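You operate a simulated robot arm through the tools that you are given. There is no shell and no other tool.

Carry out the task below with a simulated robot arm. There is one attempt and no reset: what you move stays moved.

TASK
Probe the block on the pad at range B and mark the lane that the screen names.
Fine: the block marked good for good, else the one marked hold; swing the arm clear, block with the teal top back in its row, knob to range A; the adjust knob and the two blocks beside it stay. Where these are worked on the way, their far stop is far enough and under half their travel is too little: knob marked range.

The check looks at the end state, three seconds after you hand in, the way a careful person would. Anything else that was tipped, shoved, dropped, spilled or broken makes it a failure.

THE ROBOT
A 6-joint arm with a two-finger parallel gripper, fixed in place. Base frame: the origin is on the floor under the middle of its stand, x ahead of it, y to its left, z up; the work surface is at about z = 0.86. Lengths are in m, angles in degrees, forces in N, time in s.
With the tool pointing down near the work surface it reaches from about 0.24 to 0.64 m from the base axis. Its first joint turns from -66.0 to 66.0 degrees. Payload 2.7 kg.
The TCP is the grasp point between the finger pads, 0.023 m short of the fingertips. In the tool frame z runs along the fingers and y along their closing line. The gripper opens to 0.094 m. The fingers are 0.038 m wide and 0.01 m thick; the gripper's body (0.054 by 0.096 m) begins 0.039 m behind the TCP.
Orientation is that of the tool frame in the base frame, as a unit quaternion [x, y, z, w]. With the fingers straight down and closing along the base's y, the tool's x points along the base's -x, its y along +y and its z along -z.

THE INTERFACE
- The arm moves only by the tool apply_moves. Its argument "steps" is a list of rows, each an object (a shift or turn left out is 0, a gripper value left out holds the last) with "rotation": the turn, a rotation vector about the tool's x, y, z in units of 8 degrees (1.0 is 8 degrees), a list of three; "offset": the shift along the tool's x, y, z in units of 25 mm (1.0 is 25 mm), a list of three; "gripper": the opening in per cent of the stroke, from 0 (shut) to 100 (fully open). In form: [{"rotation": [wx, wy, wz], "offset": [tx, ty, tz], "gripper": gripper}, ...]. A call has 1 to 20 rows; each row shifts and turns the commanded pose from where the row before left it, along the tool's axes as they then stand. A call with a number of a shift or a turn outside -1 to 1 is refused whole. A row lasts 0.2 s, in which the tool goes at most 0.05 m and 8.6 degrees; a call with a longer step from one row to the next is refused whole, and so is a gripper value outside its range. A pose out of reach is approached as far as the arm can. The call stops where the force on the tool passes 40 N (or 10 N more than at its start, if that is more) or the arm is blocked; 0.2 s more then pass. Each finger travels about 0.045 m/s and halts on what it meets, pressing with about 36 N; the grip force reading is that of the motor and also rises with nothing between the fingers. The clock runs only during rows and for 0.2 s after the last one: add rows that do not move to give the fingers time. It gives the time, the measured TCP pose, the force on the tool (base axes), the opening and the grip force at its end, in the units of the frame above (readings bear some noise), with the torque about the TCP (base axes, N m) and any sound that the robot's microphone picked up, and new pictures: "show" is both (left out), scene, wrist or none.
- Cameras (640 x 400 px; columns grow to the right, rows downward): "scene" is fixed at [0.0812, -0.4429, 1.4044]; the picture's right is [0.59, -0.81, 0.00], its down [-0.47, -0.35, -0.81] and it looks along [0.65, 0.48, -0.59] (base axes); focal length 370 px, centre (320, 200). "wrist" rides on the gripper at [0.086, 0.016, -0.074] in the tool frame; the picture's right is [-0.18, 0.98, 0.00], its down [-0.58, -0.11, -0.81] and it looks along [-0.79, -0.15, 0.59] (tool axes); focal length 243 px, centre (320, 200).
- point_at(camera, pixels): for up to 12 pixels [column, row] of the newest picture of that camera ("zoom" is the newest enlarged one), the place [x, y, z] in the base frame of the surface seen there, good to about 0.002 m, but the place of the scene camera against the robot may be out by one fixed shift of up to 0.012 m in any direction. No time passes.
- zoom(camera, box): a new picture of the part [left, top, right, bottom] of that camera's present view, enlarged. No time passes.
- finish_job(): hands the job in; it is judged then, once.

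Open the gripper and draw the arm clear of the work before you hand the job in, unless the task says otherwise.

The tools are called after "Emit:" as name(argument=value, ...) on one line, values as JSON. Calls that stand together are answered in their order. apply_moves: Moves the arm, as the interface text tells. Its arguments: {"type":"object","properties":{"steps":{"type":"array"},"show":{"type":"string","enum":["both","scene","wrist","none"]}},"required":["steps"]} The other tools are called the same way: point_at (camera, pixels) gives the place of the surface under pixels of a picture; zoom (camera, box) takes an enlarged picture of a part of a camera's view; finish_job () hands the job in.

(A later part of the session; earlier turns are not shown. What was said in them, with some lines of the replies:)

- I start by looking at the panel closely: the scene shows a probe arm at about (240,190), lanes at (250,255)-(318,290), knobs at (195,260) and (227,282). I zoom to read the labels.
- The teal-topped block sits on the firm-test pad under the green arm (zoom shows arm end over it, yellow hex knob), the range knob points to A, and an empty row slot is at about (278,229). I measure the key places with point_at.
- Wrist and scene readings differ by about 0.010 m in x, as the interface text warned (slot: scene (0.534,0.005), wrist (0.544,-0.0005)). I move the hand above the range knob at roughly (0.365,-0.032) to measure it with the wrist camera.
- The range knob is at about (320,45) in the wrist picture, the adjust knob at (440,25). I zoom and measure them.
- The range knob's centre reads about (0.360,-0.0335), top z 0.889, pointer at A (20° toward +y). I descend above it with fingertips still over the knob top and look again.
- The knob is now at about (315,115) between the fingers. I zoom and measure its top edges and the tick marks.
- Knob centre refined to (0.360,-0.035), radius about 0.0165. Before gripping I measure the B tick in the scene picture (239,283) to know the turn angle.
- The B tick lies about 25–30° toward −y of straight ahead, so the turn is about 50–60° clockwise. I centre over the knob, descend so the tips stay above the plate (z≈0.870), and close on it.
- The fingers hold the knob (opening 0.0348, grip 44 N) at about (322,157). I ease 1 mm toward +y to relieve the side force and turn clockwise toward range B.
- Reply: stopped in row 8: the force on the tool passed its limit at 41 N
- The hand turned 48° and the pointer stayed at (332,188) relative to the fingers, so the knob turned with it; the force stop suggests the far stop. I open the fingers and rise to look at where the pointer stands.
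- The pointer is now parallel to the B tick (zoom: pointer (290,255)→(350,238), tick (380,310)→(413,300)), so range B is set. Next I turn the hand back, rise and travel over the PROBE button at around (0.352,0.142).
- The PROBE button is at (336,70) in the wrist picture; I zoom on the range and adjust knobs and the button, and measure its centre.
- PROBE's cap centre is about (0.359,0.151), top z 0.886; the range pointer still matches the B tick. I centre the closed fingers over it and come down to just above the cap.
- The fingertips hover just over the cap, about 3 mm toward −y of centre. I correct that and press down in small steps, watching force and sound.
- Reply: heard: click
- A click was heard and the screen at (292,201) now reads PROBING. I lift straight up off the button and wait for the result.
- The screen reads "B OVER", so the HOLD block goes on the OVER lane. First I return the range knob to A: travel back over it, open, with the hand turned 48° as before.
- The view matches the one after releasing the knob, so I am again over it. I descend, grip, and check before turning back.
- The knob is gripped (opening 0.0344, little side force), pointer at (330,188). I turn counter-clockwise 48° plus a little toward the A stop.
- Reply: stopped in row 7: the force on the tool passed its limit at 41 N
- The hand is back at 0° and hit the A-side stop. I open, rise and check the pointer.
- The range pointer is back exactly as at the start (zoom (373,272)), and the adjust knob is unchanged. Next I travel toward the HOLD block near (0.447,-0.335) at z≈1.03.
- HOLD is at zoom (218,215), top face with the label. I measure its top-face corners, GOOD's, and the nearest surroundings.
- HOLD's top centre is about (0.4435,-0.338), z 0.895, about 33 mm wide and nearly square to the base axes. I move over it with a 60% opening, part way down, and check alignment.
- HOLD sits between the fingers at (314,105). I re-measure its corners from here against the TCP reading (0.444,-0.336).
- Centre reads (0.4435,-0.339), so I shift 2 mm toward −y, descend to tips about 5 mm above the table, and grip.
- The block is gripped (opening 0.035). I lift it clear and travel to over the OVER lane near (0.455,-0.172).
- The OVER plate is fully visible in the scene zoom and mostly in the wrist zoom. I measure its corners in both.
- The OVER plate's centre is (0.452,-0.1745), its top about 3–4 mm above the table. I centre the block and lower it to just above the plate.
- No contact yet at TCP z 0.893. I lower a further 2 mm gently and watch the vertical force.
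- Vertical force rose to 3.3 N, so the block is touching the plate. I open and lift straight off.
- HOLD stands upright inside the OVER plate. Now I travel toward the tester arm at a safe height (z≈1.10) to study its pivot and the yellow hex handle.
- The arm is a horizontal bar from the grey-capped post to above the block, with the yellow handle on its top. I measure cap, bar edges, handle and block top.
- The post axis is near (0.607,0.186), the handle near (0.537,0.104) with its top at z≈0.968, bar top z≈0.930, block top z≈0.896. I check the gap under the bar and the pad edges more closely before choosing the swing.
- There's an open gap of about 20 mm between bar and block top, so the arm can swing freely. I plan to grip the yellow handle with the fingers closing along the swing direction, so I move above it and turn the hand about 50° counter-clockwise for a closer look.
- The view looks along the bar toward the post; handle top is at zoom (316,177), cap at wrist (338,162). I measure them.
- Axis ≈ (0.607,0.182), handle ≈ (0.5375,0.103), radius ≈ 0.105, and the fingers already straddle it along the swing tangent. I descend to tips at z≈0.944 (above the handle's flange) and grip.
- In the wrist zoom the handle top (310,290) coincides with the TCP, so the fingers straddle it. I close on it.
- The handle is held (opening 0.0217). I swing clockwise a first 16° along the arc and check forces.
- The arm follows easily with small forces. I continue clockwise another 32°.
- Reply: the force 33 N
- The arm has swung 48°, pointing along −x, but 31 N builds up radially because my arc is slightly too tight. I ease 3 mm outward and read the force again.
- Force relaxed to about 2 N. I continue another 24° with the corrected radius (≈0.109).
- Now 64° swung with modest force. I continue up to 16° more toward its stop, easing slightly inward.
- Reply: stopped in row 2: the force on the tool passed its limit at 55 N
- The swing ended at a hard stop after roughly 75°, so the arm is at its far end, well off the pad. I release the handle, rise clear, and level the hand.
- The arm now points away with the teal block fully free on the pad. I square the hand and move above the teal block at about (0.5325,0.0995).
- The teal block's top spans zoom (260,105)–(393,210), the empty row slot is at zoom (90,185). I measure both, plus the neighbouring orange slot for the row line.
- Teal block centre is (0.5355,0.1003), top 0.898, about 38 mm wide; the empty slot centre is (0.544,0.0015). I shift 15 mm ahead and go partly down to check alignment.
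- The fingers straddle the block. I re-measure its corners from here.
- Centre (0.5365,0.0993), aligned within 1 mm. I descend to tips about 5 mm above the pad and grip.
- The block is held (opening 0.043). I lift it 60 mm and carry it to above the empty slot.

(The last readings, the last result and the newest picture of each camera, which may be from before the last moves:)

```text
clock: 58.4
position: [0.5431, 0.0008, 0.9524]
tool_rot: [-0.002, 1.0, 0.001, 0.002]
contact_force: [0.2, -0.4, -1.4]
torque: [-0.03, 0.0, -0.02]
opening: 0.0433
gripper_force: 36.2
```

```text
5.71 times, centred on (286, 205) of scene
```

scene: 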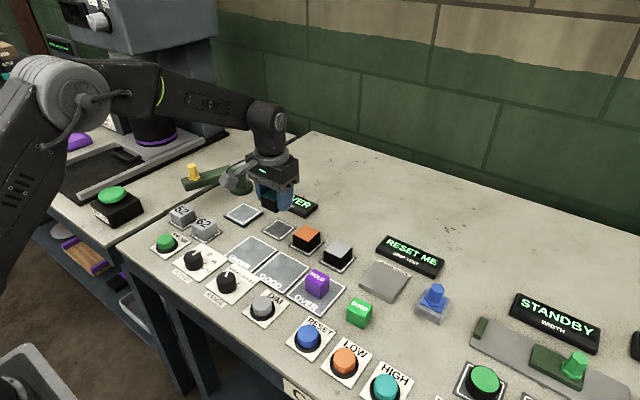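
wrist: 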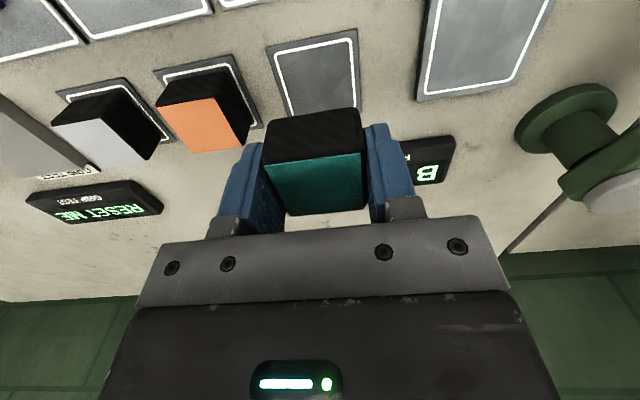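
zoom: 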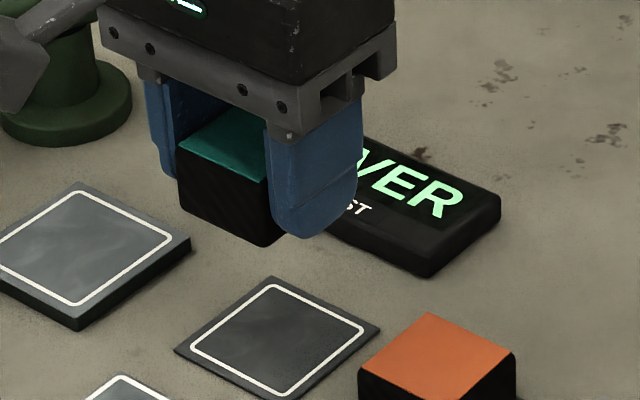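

I verify the slot position once more: near corners at wrist (267,48) and (357,30), right-far at (361,111); also the orange block's position.

Emit:
point_at(camera="wrist", pixels=[[267, 48], [356, 30], [361, 110], [288, 113], [158, 100], [215, 88], [194, 153], [247, 142]])

Emit:
point_at(camera="zoom", pixels=[[178, 350], [270, 278], [378, 328], [275, 395], [430, 316], [362, 370], [512, 352], [440, 350]])

```text
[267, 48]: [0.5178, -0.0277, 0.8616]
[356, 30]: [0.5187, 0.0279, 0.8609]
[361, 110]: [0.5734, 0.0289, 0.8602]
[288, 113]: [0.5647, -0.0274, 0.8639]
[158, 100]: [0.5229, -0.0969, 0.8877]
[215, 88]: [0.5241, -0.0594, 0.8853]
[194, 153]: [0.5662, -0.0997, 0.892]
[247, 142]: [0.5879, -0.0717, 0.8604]
```

```text
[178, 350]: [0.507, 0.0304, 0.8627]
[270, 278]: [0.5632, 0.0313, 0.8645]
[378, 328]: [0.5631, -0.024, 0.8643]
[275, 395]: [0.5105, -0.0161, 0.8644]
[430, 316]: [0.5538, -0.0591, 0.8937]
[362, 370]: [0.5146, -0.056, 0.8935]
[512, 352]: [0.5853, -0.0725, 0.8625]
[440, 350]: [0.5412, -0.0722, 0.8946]
```

Slot centre is (0.5455,0.0004); I nudge 1.5 mm ahead and lower the block until just above the slot plate, then feel for contact.

Emit:
apply_moves(steps=[{"offset": [-0.06, -0.02, 0.9]}, {"offset": [0, 0, 0.9]}, {"offset": [0, 0, 0.5]}, {"offset": [0, 0, 0.2]}, {"offset": [0, 0, 0.04]}, {"offset": [0, 0, 0]}], show="scene")

```text
clock: 59.8
position: [0.5461, -0.0001, 0.89]
tool_rot: [-0.001, 1.0, 0.001, 0.001]
contact_force: [0.2, -0.8, -1.1]
torque: [0.0, 0.0, 0.0]
opening: 0.0434
gripper_force: 36.1
```

scene: 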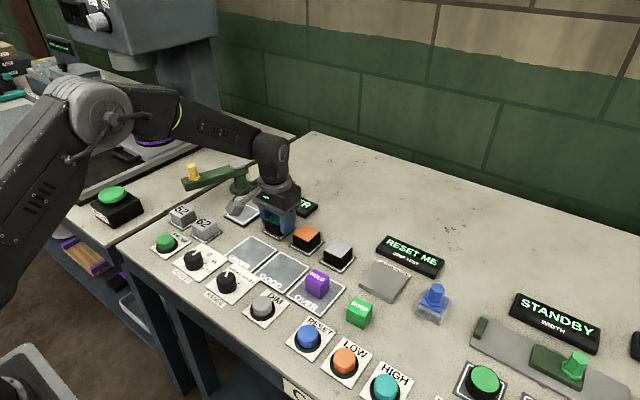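

No contact yet (force about −1 N). I lower in a tiny step and read again.

Emit:
apply_moves(steps=[{"offset": [0, 0, 0.05]}, {"offset": [0, 0, 0]}], show="none")

```text
clock: 60.4
position: [0.5458, 0.0001, 0.8882]
tool_rot: [-0.002, 1.0, 0.001, 0.001]
contact_force: [0.4, -0.1, -0.6]
torque: [-0.04, -0.06, 0.01]
opening: 0.0435
gripper_force: 36.2
```

Still free; another 1 mm steps down, fingertips remain about 3 mm above the plate.

Emit:
apply_moves(steps=[{"offset": [0, 0, 0.04]}, {"offset": [0, 0, 0]}], show="none")

```text
clock: 61.0
position: [0.5454, 0.0007, 0.8877]
tool_rot: [-0.001, 1.0, 0.0, 0.002]
contact_force: [0.4, 0.5, -1.0]
torque: [-0.01, -0.02, -0.01]
opening: 0.0435
gripper_force: 36.0
```

Emit:
zoom(camera="scene", box=[240, 190, 320, 240])

Emit:
apply_moves(steps=[{"offset": [0, 0, 0.04]}, {"offset": [0, 0, 0]}], show="both")

```text
8.00 times, centred on (280, 215) of scene
```

zoom: 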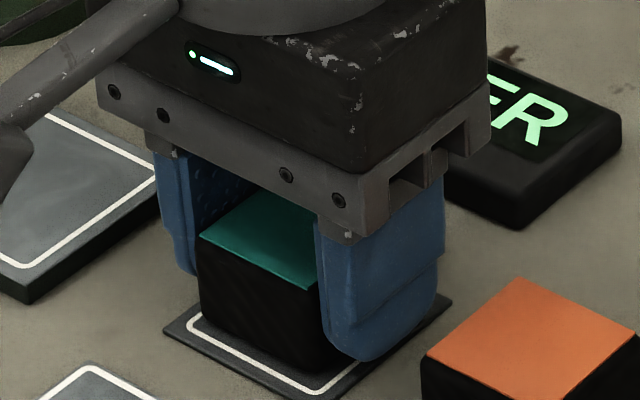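

```text
clock: 61.6
position: [0.5463, 0.0015, 0.8876]
tool_rot: [-0.001, 1.0, 0.001, 0.001]
contact_force: [0.8, 0.5, 0.5]
torque: [-0.01, -0.02, 0.01]
opening: 0.0432
gripper_force: 36.2
```

scene: 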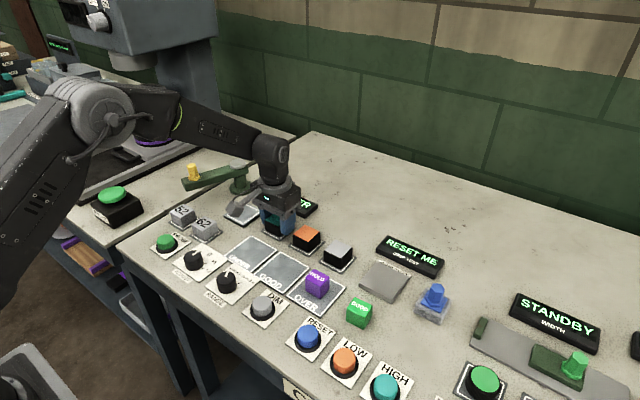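
wrist: 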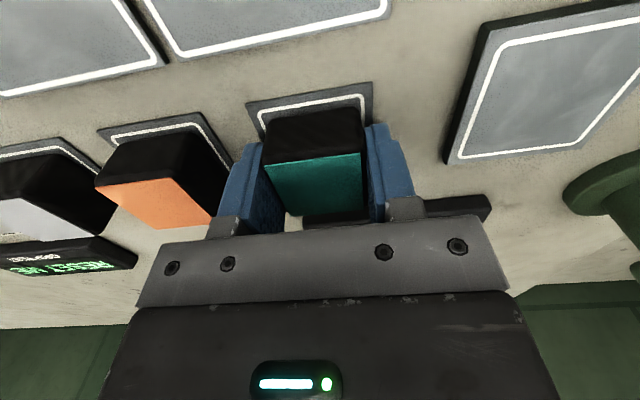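

The block looks to be within a millimetre of the plate (zoom shows it seated in the slot frame). One last small step to confirm contact.

Emit:
apply_moves(steps=[{"offset": [0, 0, 0.04]}, {"offset": [0, 0, 0]}], show="none")

```text
clock: 62.2
position: [0.5473, 0.0002, 0.8881]
tool_rot: [-0.002, 1.0, 0.0, 0.002]
contact_force: [-1.6, 1.6, 11.2]
torque: [-0.07, 0.22, -0.04]
opening: 0.0432
gripper_force: 35.6
```

Now 11 N upward: the block rests on the slot plate. I open the fingers gently and lift straight up.

Emit:
apply_moves(steps=[{"offset": [0, 0, -0.03]}, {"gripper": 65}, {"offset": [0, 0, 0]}, {"offset": [0, 0, 0]}, {"offset": [0, 0, -0.3]}, {"offset": [0, 0, -0.8]}, {"offset": [0, 0, -1]}, {"offset": [0, 0, -1]}, {"offset": [0, 0, -1]}, {"offset": [0, 0, -1]}, {"offset": [0, 0, -1]}, {"offset": [0, 0, 0]}])

Emit:
zoom(camera="scene", box=[220, 180, 380, 280])

Emit:
zoom(camera="wrist", box=[120, 0, 440, 200])

```text
clock: 64.8
position: [0.545, 0.0034, 1.0397]
tool_rot: [-0.002, 1.0, 0.001, 0.001]
contact_force: [0.7, -0.5, 0.4]
torque: [-0.02, 0.04, -0.01]
opening: 0.061
gripper_force: 0.1
```

scene: 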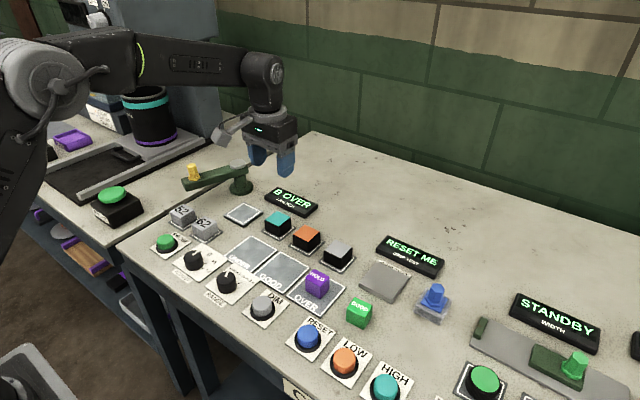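
wrist: 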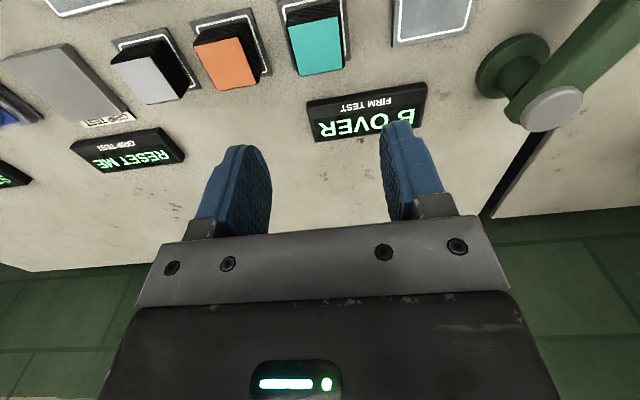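

```text
4.00 times, centred on (300, 230) of scene
```

zoom: 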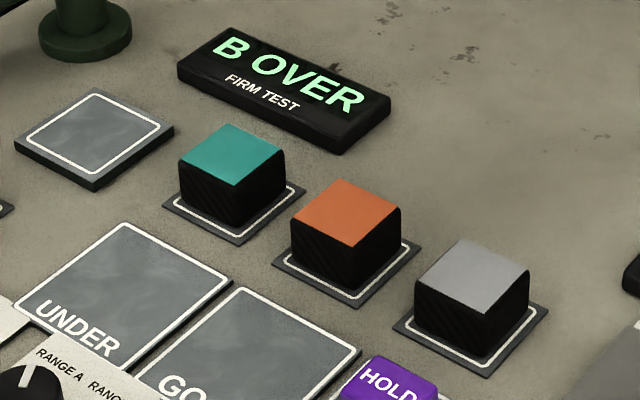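

```text
2.00 times, centred on (280, 100) of wrist
```

zoom: 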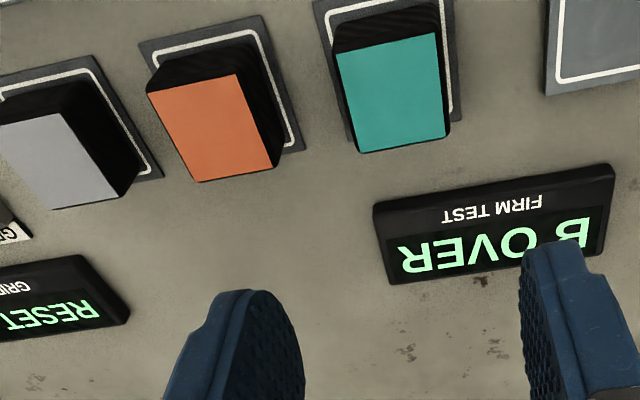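

Teal is back in its slot, the pad is empty, the tester arm is swung away. I draw the robot arm up and back with the gripper open and then check everything once more.

Emit:
apply_moves(steps=[{"offset": [0, 0, -1], "gripper": 100}, {"offset": [0, 0, -1]}, {"offset": [0, 0, -1]}, {"offset": [0, 0, -1]}, {"offset": [0.9, 0, 0]}, {"offset": [0.9, 0, 0]}, {"offset": [0.9, 0, 0]}, {"offset": [0.9, 0, 0]}, {"offset": [0, 0, 0]}, {"offset": [0, 0, 0]}])

Emit:
zoom(camera="scene", box=[140, 150, 300, 250])

Emit:
zoom(camera="scene", box=[160, 220, 272, 290])

Emit:
zoom(camera="scene", box=[250, 220, 410, 320])

```text
clock: 67.0
position: [0.4547, 0.0015, 1.1392]
tool_rot: [-0.001, 1.0, 0.001, 0.001]
contact_force: [0.2, 0.5, -0.2]
torque: [0.01, -0.01, 0.02]
opening: 0.0939
gripper_force: 0.2
```

scene: 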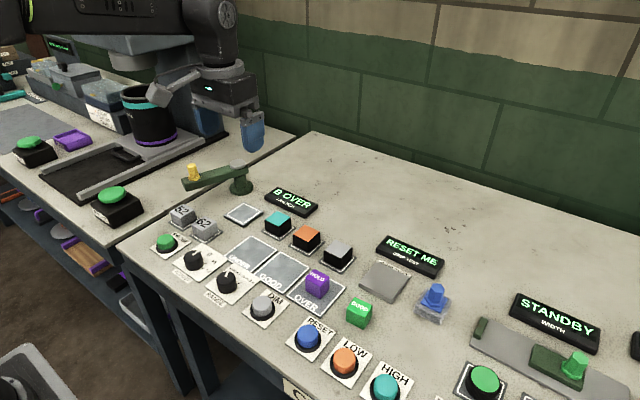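
wrist: 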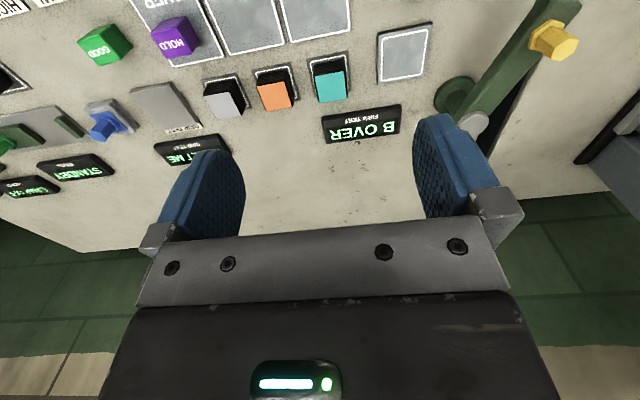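

```text
4.00 times, centred on (220, 200) of scene
```

zoom: 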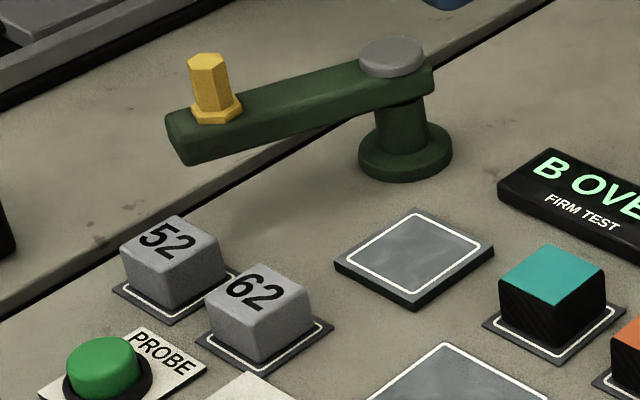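

```text
5.71 times, centred on (216, 255) of scene
```

zoom: 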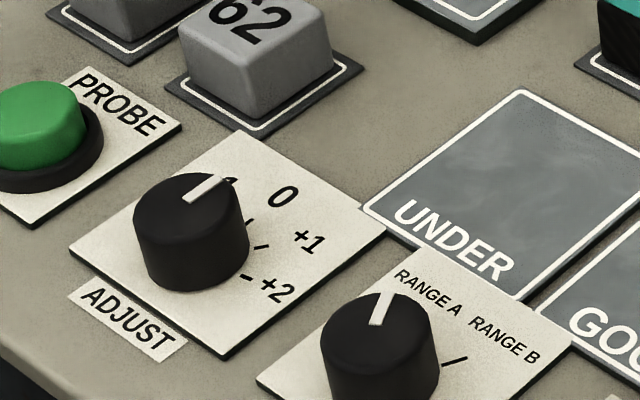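

```text
4.00 times, centred on (330, 270) of scene
```

zoom: 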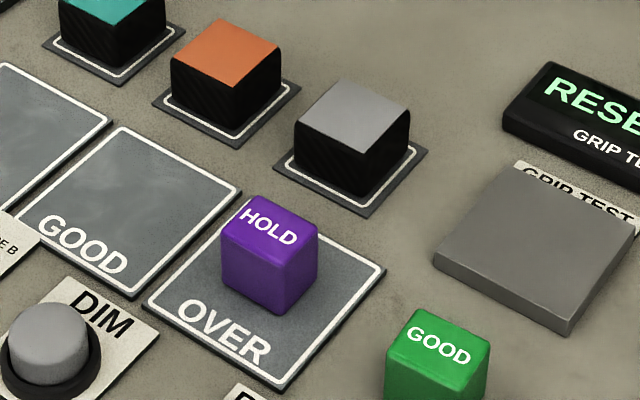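

The final pictures show what the task asked for:
- HOLD stands on the OVER lane.
- The teal-topped block is in its slot and the pad is empty.
- The tester arm is at its far stop.
- The range knob is at A.
- The adjust knob and the 52 and 62 blocks are unchanged.

The robot arm is drawn clear with the gripper open, so I hand in.

Emit:
finish_job()

```text
The job is handed in.
```

The job is done and handed in. Probing the teal-topped block at range B gave "B OVER" on the screen, so I put the HOLD block on the OVER lane.

- **Tester arm:** swung off the pad to its far stop, roughly 75° from where it was.
- **Teal-topped block:** back in its empty slot in the row.
- **Range knob:** turned back to A, with the pointer where it was at the start.
- **Left alone:** I did not touch the adjust knob or the 52 and 62 blocks, and they look the same in the final pictures.

The robot arm was up and clear with the gripper open at hand-in. I saw nothing else tipped or moved in the last pictures. No verdict has come back from the check itself.
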